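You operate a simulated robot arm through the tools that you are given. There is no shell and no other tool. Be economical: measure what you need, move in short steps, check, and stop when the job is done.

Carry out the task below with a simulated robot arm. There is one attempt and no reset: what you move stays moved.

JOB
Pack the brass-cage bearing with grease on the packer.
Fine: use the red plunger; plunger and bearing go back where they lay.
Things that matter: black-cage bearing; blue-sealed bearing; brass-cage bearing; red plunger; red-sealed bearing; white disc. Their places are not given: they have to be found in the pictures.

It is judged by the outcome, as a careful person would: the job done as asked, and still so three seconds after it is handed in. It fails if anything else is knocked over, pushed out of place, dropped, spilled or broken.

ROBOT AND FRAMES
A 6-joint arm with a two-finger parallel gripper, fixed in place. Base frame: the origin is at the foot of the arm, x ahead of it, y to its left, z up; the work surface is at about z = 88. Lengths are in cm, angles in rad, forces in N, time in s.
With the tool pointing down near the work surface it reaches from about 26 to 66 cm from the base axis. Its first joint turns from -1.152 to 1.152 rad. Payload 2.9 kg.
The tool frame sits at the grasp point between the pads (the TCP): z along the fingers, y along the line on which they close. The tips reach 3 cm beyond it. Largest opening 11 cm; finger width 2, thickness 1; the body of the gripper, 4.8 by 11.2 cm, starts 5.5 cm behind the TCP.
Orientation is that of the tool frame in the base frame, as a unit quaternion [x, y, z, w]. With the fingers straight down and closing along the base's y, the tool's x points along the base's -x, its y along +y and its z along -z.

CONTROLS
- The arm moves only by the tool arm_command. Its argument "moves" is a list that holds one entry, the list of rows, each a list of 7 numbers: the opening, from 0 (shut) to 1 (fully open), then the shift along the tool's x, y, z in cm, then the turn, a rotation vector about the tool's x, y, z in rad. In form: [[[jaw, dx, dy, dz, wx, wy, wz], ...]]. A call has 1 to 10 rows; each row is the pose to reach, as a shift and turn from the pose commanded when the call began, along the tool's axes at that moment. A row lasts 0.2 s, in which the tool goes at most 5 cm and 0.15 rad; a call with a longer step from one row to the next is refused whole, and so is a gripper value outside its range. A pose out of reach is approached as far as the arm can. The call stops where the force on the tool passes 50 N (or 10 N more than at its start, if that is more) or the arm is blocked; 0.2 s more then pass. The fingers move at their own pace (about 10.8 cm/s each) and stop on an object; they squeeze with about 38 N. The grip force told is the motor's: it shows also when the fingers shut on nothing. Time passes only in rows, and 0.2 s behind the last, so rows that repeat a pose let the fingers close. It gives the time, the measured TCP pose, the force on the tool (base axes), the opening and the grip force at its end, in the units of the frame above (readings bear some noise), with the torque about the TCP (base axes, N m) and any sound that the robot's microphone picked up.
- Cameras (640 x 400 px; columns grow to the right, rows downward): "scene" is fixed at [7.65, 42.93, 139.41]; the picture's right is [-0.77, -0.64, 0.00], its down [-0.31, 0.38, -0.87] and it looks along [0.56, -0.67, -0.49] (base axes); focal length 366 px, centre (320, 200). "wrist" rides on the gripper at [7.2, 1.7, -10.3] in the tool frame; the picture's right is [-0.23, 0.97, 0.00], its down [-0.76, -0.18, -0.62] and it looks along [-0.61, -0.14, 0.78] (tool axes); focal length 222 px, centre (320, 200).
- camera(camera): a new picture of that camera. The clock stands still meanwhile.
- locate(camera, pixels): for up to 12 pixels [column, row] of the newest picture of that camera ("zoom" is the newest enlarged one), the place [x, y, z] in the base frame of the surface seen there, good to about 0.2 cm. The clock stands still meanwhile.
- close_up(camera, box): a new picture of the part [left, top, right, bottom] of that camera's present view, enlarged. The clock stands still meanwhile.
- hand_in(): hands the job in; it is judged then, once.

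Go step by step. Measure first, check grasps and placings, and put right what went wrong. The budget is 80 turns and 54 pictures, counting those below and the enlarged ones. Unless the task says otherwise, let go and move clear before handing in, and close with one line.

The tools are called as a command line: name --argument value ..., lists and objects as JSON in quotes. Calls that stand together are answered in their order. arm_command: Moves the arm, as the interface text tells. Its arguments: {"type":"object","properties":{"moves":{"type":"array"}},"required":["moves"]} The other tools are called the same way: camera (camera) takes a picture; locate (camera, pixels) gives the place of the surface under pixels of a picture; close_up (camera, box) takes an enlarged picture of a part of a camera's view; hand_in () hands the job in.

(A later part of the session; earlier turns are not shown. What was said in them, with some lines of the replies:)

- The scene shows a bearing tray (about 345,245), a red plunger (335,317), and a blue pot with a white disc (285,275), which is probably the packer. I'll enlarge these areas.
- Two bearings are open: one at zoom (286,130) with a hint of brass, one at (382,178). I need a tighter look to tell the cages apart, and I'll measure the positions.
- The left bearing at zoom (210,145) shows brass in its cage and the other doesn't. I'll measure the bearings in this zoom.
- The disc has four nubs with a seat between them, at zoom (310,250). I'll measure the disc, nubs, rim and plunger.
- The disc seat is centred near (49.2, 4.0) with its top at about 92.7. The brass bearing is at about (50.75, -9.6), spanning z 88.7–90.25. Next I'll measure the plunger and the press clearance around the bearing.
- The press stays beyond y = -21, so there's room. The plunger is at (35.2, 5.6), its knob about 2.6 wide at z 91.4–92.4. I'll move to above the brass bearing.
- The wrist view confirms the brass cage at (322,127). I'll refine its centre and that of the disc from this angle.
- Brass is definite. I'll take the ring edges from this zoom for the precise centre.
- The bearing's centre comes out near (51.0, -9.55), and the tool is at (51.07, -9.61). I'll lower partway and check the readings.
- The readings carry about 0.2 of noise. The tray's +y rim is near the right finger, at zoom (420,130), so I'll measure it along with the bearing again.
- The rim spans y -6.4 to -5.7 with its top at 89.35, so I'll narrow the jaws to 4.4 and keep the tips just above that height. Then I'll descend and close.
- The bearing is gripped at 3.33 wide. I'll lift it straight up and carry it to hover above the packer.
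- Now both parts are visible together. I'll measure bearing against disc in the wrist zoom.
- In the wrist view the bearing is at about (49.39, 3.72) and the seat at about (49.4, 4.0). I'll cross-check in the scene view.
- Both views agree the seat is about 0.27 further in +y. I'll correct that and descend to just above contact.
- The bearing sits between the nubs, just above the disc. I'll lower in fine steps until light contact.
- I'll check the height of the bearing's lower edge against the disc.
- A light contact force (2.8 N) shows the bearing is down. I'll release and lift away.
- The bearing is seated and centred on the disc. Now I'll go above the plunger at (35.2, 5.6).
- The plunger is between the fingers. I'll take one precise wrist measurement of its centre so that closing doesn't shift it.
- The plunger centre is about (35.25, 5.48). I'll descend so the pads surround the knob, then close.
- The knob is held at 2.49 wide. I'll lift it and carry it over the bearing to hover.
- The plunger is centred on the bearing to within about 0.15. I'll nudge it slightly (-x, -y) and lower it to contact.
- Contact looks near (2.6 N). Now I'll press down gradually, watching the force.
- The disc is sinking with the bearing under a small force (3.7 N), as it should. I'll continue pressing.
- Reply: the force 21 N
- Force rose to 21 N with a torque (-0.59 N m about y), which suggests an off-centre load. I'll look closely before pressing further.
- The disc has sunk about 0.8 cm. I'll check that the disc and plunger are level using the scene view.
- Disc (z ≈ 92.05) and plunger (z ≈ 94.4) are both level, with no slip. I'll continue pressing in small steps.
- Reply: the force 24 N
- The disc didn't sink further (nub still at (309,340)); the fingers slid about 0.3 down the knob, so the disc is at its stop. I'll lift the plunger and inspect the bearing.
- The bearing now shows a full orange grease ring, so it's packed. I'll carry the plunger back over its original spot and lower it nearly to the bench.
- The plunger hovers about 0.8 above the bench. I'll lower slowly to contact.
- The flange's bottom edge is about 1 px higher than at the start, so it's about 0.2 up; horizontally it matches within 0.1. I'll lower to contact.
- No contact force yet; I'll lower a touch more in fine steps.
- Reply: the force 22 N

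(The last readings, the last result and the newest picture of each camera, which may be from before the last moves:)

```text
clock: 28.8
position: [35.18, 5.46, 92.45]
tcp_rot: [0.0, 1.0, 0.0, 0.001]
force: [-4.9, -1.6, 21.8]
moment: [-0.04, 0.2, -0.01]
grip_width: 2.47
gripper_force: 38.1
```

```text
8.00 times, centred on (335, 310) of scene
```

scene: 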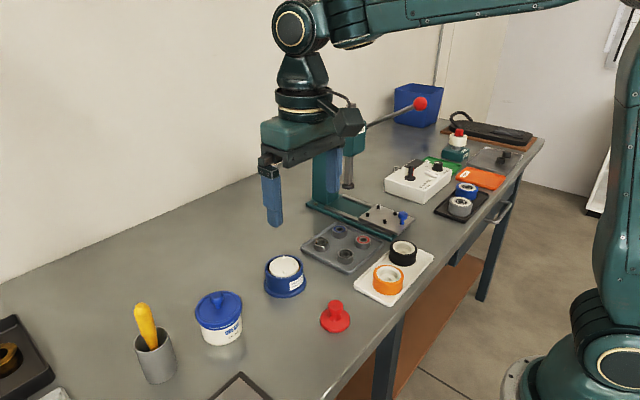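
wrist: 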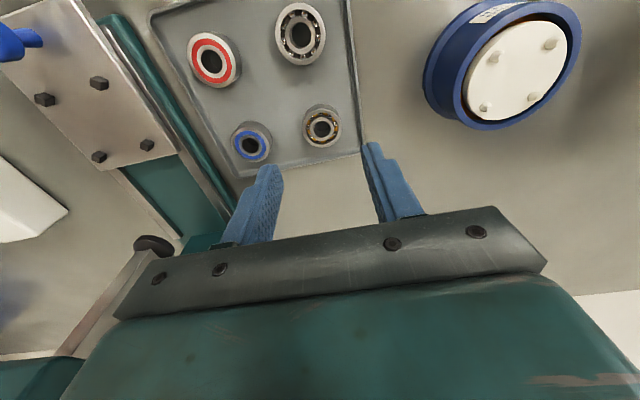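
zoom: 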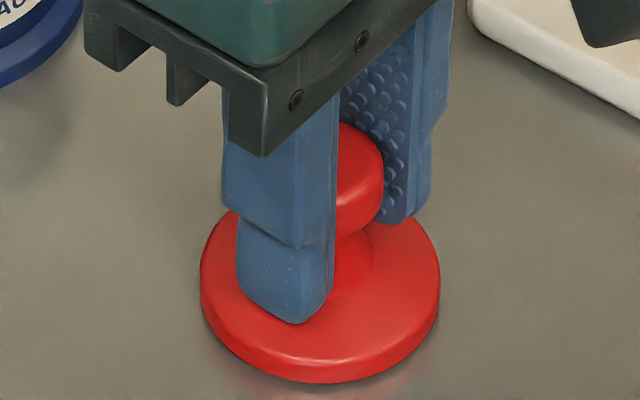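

The plunger is on the bench at its original pixels (199–440). I'll open and lift clear, and look at the bearing.

arm_command --moves '[[[0.1, 0, 0, -0.06, 0, 0, 0], [0.4, 0, 0, -0.06, 0, 0, 0], [0.4, 0, 0, -0.06, 0, 0, 0], [0.4, 0, 0, -0.06, 0, 0, 0], [0.4, 0, 0, -3, 0, 0, 0], [0.4, 0, 0, -7.5, 0, 0, 0], [0.4, 0, 0, -12, 0, 0, 0], [0.4, 0, 0, -12, 0, 0, 0]]]'

close_up --camera "scene" --box '[245, 240, 375, 340]'

locate --camera "zoom" --pixels '[[150, 73], [248, 73], [197, 40], [197, 105], [175, 100], [225, 100], [365, 345], [520, 345], [443, 245]]'

```text
clock: 30.6
position: [35.19, 5.29, 104.51]
tcp_rot: [0.0, 1.0, 0.0, 0.0]
force: [0.1, 0.4, 0.3]
moment: [0.01, -0.01, -0.01]
grip_width: 4.4
gripper_force: 0.1
```

```text
4.00 times, centred on (310, 290) of scene
```

zoom: 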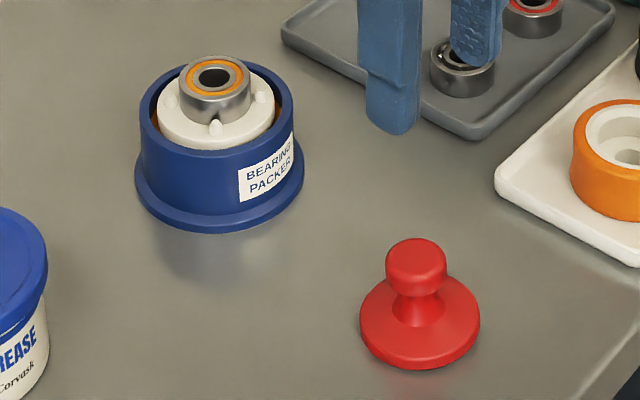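

```text
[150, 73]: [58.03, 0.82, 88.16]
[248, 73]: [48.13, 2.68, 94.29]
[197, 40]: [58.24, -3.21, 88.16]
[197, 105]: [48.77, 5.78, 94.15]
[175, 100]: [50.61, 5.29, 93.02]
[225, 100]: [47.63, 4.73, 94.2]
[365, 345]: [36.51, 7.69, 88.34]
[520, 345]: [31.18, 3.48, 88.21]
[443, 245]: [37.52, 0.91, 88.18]
```

The plunger stands in its place and the bearing is still centred on the disc, which has risen back (bearing top ≈ 94.2). I'll return to the bearing at the pose where I released it.

arm_command --moves '[[[0.4, -3.5, -0.34, 0, 0, 0, 0], [0.4, -7, -0.68, 0, 0, 0, 0], [0.4, -10.6, -1.02, 0, 0, 0, 0], [0.4, -14.15, -1.36, 0, 0, 0, 0], [0.4, -14.15, -1.36, 2.5, 0, 0, 0], [0.4, -14.15, -1.36, 5, 0, 0, 0], [0.4, -14.15, -1.36, 7, 0, 0, 0], [0.4, -14.15, -1.36, 8.1, 0, 0, 0], [0.4, -14.15, -1.36, 8.1, 0, 0, 0]]]'

close_up --camera "scene" --box '[257, 240, 313, 282]'

close_up --camera "wrist" --box '[240, 80, 400, 200]'

```text
clock: 32.6
position: [49.5, 4.0, 96.39]
tcp_rot: [0.0, 1.0, 0.0, 0.0]
force: [-1.7, 0.4, 1.0]
moment: [0.01, 0.02, -0.01]
grip_width: 4.42
gripper_force: 0.0
```

```text
9.52 times, centred on (285, 261) of scene
```

zoom: 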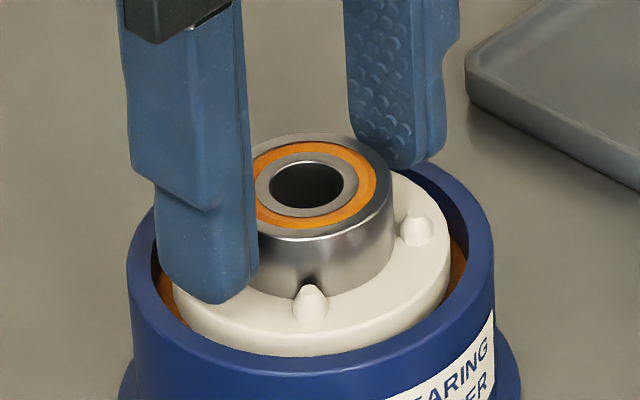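

```text
3.33 times, centred on (320, 140) of wrist
```

zoom: 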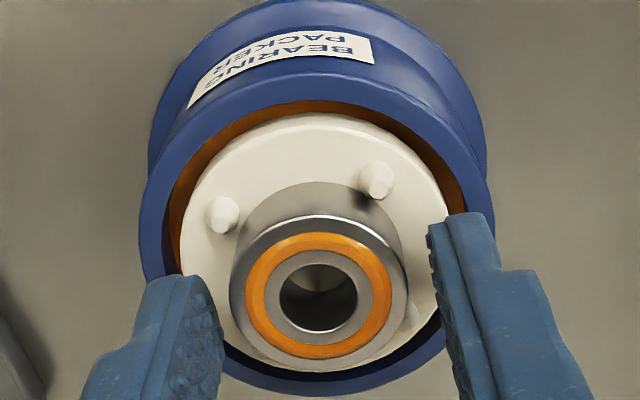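

The bearing is about 0.1 to the -y side of mid-jaw, so I'll shift by that and close.

arm_command --moves '[[[0.4, 0, -0.1, 0, 0, 0, 0], [0.4, 0, -0.1, 0, 0, 0, 0], [0.25, 0, -0.1, 0, 0, 0, 0], [0.25, 0, -0.1, 0, 0, 0, 0], [0.25, 0, -0.1, 0, 0, 0, 0]]]'

close_up --camera "wrist" --box '[240, 80, 400, 200]'

```text
clock: 33.8
position: [49.47, 3.98, 96.3]
tcp_rot: [0.001, 1.0, 0.0, 0.0]
force: [0.4, -0.3, 0.2]
moment: [0.0, 0.01, -0.01]
grip_width: 3.32
gripper_force: 38.1
```

```text
3.33 times, centred on (320, 140) of wrist
```

zoom: 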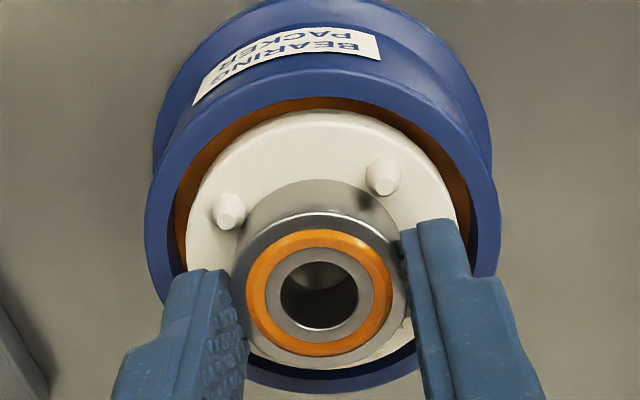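

The bearing is gripped in the same in-hand position as before. I'll lift it and carry it back to the tray, stopping just above.

arm_command --moves '[[[0.25, 0, 0, -1, 0, 0, 0], [0.25, 0, 0, -4, 0, 0, 0], [0.25, -0.4, -3.4, -4, 0, 0, 0], [0.25, -0.75, -6.8, -4, 0, 0, 0], [0.25, -1.1, -10.2, -4, 0, 0, 0], [0.25, -1.45, -13.52, -4, 0, 0, 0], [0.25, -1.45, -13.52, -1, 0, 0, 0], [0.25, -1.45, -13.52, 2, 0, 0, 0], [0.25, -1.45, -13.52, 3.2, 0, 0, 0], [0.25, -1.45, -13.52, 3.2, 0, 0, 0]]]'

close_up --camera "scene" --box '[290, 205, 370, 265]'

close_up --camera "scene" --box '[253, 240, 317, 288]'

```text
clock: 36.0
position: [50.77, -9.54, 92.98]
tcp_rot: [0.001, 1.0, 0.0, -0.001]
force: [-0.7, 0.3, -0.4]
moment: [0.0, 0.03, 0.01]
grip_width: 3.31
gripper_force: 37.8
```

```text
6.67 times, centred on (330, 235) of scene
```

zoom: 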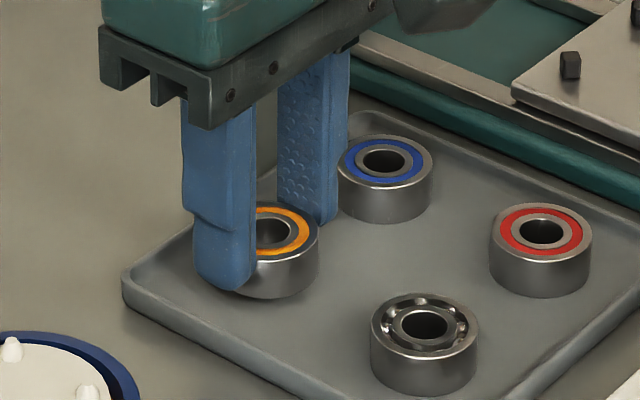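

```text
8.33 times, centred on (285, 264) of scene
```

zoom: 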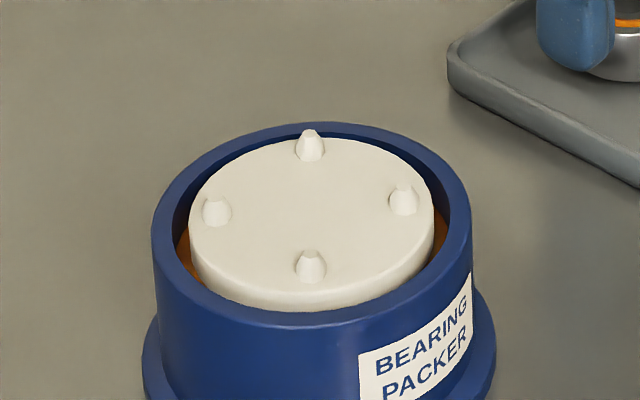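

The disc stayed undisturbed, and the bearing is over its spot (right edge 318, originally 315). I'll make a 0.05 correction and lower slowly.

arm_command --moves '[[[0.25, -0.05, 0.05, 0.3, 0, 0, 0], [0.25, -0.05, 0.05, 0.5, 0, 0, 0], [0.25, -0.05, 0.05, 0.6, 0, 0, 0], [0.25, -0.05, 0.05, 0.68, 0, 0, 0], [0.25, -0.05, 0.05, 0.74, 0, 0, 0], [0.25, -0.05, 0.05, 0.74, 0, 0, 0]]]'

```text
clock: 37.4
position: [50.82, -9.53, 92.5]
tcp_rot: [0.0, 1.0, -0.001, 0.0]
force: [-0.2, 0.4, -1.2]
moment: [0.01, -0.01, 0.0]
grip_width: 3.34
gripper_force: 37.8
```

No contact yet; I'll go down in fine steps.

arm_command --moves '[[[0.25, 0, 0, 0.05, 0, 0, 0], [0.25, 0, 0, 0.1, 0, 0, 0], [0.25, 0, 0, 0.1, 0, 0, 0]]]'

close_up --camera "scene" --box '[290, 205, 370, 265]'

```text
clock: 38.2
position: [50.79, -9.57, 92.24]
tcp_rot: [0.0, 1.0, 0.0, 0.0]
force: [-0.1, 0.0, 0.0]
moment: [0.01, 0.01, -0.01]
grip_width: 3.32
gripper_force: 38.7
```

```text
6.67 times, centred on (330, 235) of scene
```

zoom: 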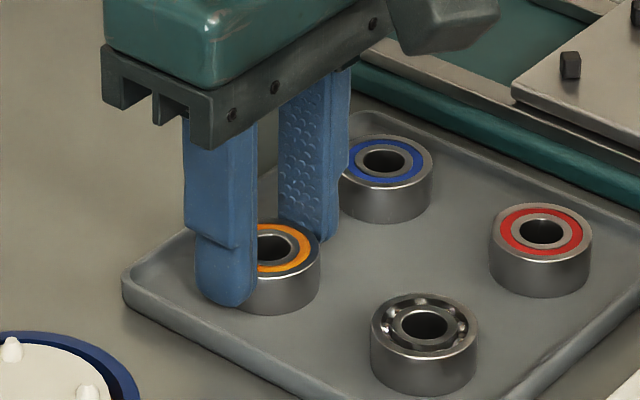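

The bearing is roughly 0.1 short in x of its original pixels. I'll nudge it +x by 0.12 slightly raised and set it down to light contact.

arm_command --moves '[[[0.25, 0, 0, -0.15, 0, 0, 0], [0.25, -0.12, 0, -0.15, 0, 0, 0], [0.25, -0.12, 0, 0, 0, 0, 0], [0.25, -0.12, 0, 0.06, 0, 0, 0], [0.25, -0.12, 0, 0.06, 0, 0, 0]]]'

close_up --camera "scene" --box '[308, 230, 356, 268]'

locate --camera "zoom" --pixels '[[205, 215], [240, 205], [270, 190], [220, 245], [300, 240]]'

```text
clock: 39.4
position: [50.98, -9.5, 92.16]
tcp_rot: [0.001, 1.0, 0.0, 0.0]
force: [-1.1, 0.2, 4.5]
moment: [0.02, 0.07, -0.01]
grip_width: 3.35
gripper_force: 38.1
```

```text
10.53 times, centred on (332, 249) of scene
```

zoom: 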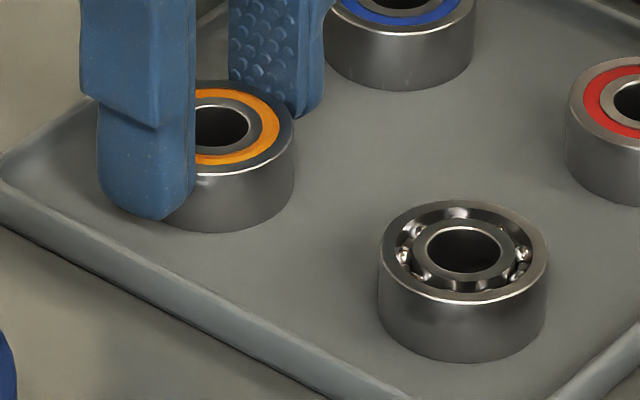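

```text
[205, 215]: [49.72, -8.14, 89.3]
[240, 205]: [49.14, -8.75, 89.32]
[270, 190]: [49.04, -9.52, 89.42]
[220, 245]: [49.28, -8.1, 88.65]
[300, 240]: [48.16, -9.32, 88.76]
```

The bearing is in light contact with the tray (4.5 N), within 0.1 of its original pixels (bottom 232, right 295 against 291). I'll open a little and rise clear.

arm_command --moves '[[[0.36, 0, 0, 0, 0, 0, 0], [0.36, 0, 0, 0, 0, 0, 0], [0.36, 0, 0, 0, 0, 0, 0], [0.36, 0, 0, -2, 0, 0, 0], [0.36, 0, 0, -6, 0, 0, 0], [0.36, 0, 0, -10, 0, 0, 0], [0.36, 0, 0, -15, 0, 0, 0], [0.36, 0, 0, -18, 0, 0, 0], [0.36, 0, 0, -18, 0, 0, 0]]]'

camera --camera "scene"

close_up --camera "scene" --box '[250, 210, 410, 310]'

```text
clock: 41.4
position: [51.17, -9.41, 110.08]
tcp_rot: [-0.001, 1.0, 0.0, -0.001]
force: [-0.4, 0.8, 0.4]
moment: [0.03, -0.01, 0.01]
grip_width: 3.94
gripper_force: 0.1
```

```text
7 pictures are left
```

scene: 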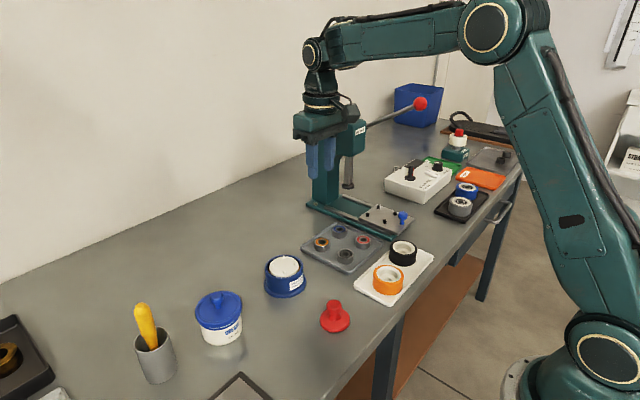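

```text
4.00 times, centred on (330, 260) of scene
```

zoom: 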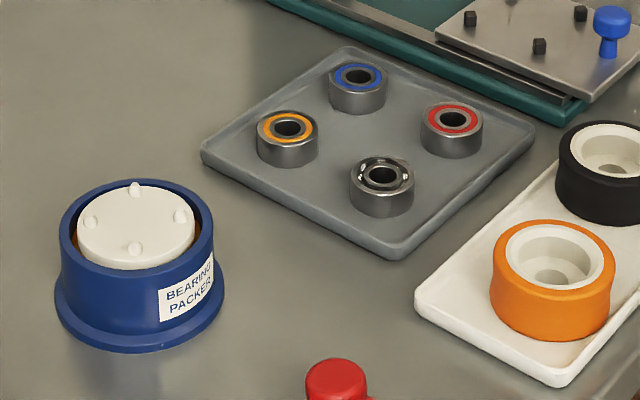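

Everything is in place, but the plunger's knob looks about 1 px left of where it was. I'll check that closely.

close_up --camera "scene" --box '[311, 290, 359, 340]'

locate --camera "zoom" --pixels '[[205, 240], [436, 240], [323, 305], [323, 325], [265, 120], [376, 120], [315, 110]]'

```text
8.00 times, centred on (335, 315) of scene
```

zoom: 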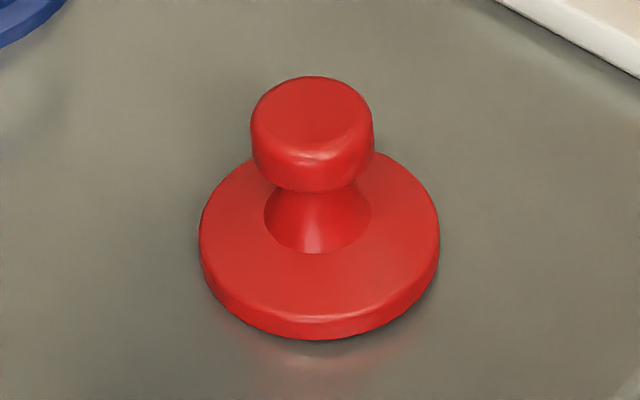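

```text
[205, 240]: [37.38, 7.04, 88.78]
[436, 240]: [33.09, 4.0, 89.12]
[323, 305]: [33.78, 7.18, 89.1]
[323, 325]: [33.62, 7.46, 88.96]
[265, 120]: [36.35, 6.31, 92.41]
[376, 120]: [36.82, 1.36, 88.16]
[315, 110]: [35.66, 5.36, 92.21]
```

The plunger leans about 3° (knob 10 px left, right flange edge slightly raised). I'll level it with a gentle push on the knob top with closed fingers, so first I'll go above it.

arm_command --moves '[[[0, 3.15, 3, 0, 0, 0, 0], [0, 6.3, 6, 0, 0, 0, 0], [0, 9.45, 9, 0, 0, 0, 0], [0, 12.6, 12, 0, 0, 0, 0], [0, 15.72, 14.9, 0, 0, 0, 0], [0, 15.72, 14.9, 4.5, 0, 0, 0], [0, 15.72, 14.9, 9, 0, 0, 0], [0, 15.72, 14.9, 13, 0, 0, 0], [0, 15.72, 14.9, 14.2, 0, 0, 0], [0, 15.72, 14.9, 14.2, 0, 0, 0]]]'

close_up --camera "scene" --box '[311, 290, 359, 340]'

```text
clock: 43.6
position: [35.2, 5.33, 95.99]
tcp_rot: [-0.001, 1.0, 0.0, 0.0]
force: [0.0, 0.5, -0.2]
moment: [0.0, 0.02, -0.01]
grip_width: 0.0
gripper_force: 37.0
```

```text
8.00 times, centred on (335, 315) of scene
```

zoom: 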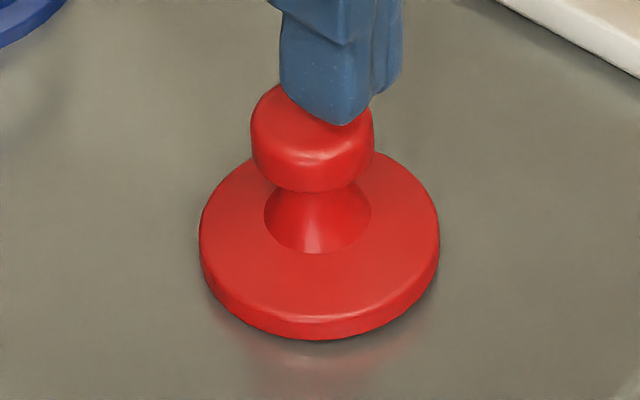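

The fingers are over the knob's centre-right, the raised side. I'll lower gently to contact.

arm_command --moves '[[[0, 0, 0, 0.3, 0, 0, 0], [0, 0, 0, 0.5, 0, 0, 0], [0, 0, 0, 0.65, 0, 0, 0], [0, 0, 0, 0.75, 0, 0, 0], [0, 0, 0, 0.82, 0, 0, 0], [0, 0, 0, 0.82, 0, 0, 0]]]'

```text
clock: 45.0
position: [35.1, 5.29, 95.08]
tcp_rot: [0.0, 1.0, 0.0, 0.0]
force: [-0.7, -1.2, 3.2]
moment: [-0.01, 0.02, -0.02]
grip_width: 0.0
gripper_force: 37.9
```

Light contact at 3.2 N; I'll press slightly more, then rise and check.

arm_command --moves '[[[0, 0, 0, 0.05, 0, 0, 0], [0, 0, 0, 0.1, 0, 0, 0], [0, 0, 0, 0.1, 0, 0, 0]]]'

arm_command --moves '[[[0, 0, 0, -0.5, 0, 0, 0], [0, 0, 0, -3, 0, 0, 0], [0, 0, 0, -8, 0, 0, 0], [0, 0, 0, -13, 0, 0, 0], [0, 0, 0, -13, 0, 0, 0]]]'

close_up --camera "scene" --box '[311, 290, 359, 340]'

```text
clock: 45.8
position: [35.24, 5.28, 95.13]
tcp_rot: [0.0, 1.0, 0.0, 0.001]
force: [-2.7, -0.6, 12.5]
moment: [0.01, 0.0, -0.03]
grip_width: 0.0
gripper_force: 37.8
```

```text
clock: 47.0
position: [35.35, 5.33, 108.27]
tcp_rot: [0.0, 1.0, 0.0, 0.0]
force: [-0.2, -0.4, 0.7]
moment: [-0.01, -0.03, 0.0]
grip_width: 0.01
gripper_force: 37.3
```

```text
8.00 times, centred on (335, 315) of scene
```

zoom: 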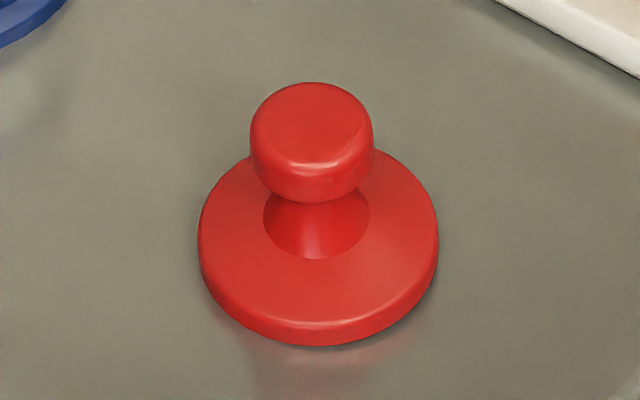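

Under 12 N the plunger kept essentially the same stance, so it's resting stably, within about 0.2 cm of its original place. The bearing is packed and back on the tray, the disc is in place and the arm is clear, so I'm handing in.

hand_in

```text
The job is handed in.
```

The brass-cage bearing is packed with grease and back in its spot on the tray; the red plunger is back within about 0.2 cm of where it lay but leans a few degrees, and nothing else was disturbed.
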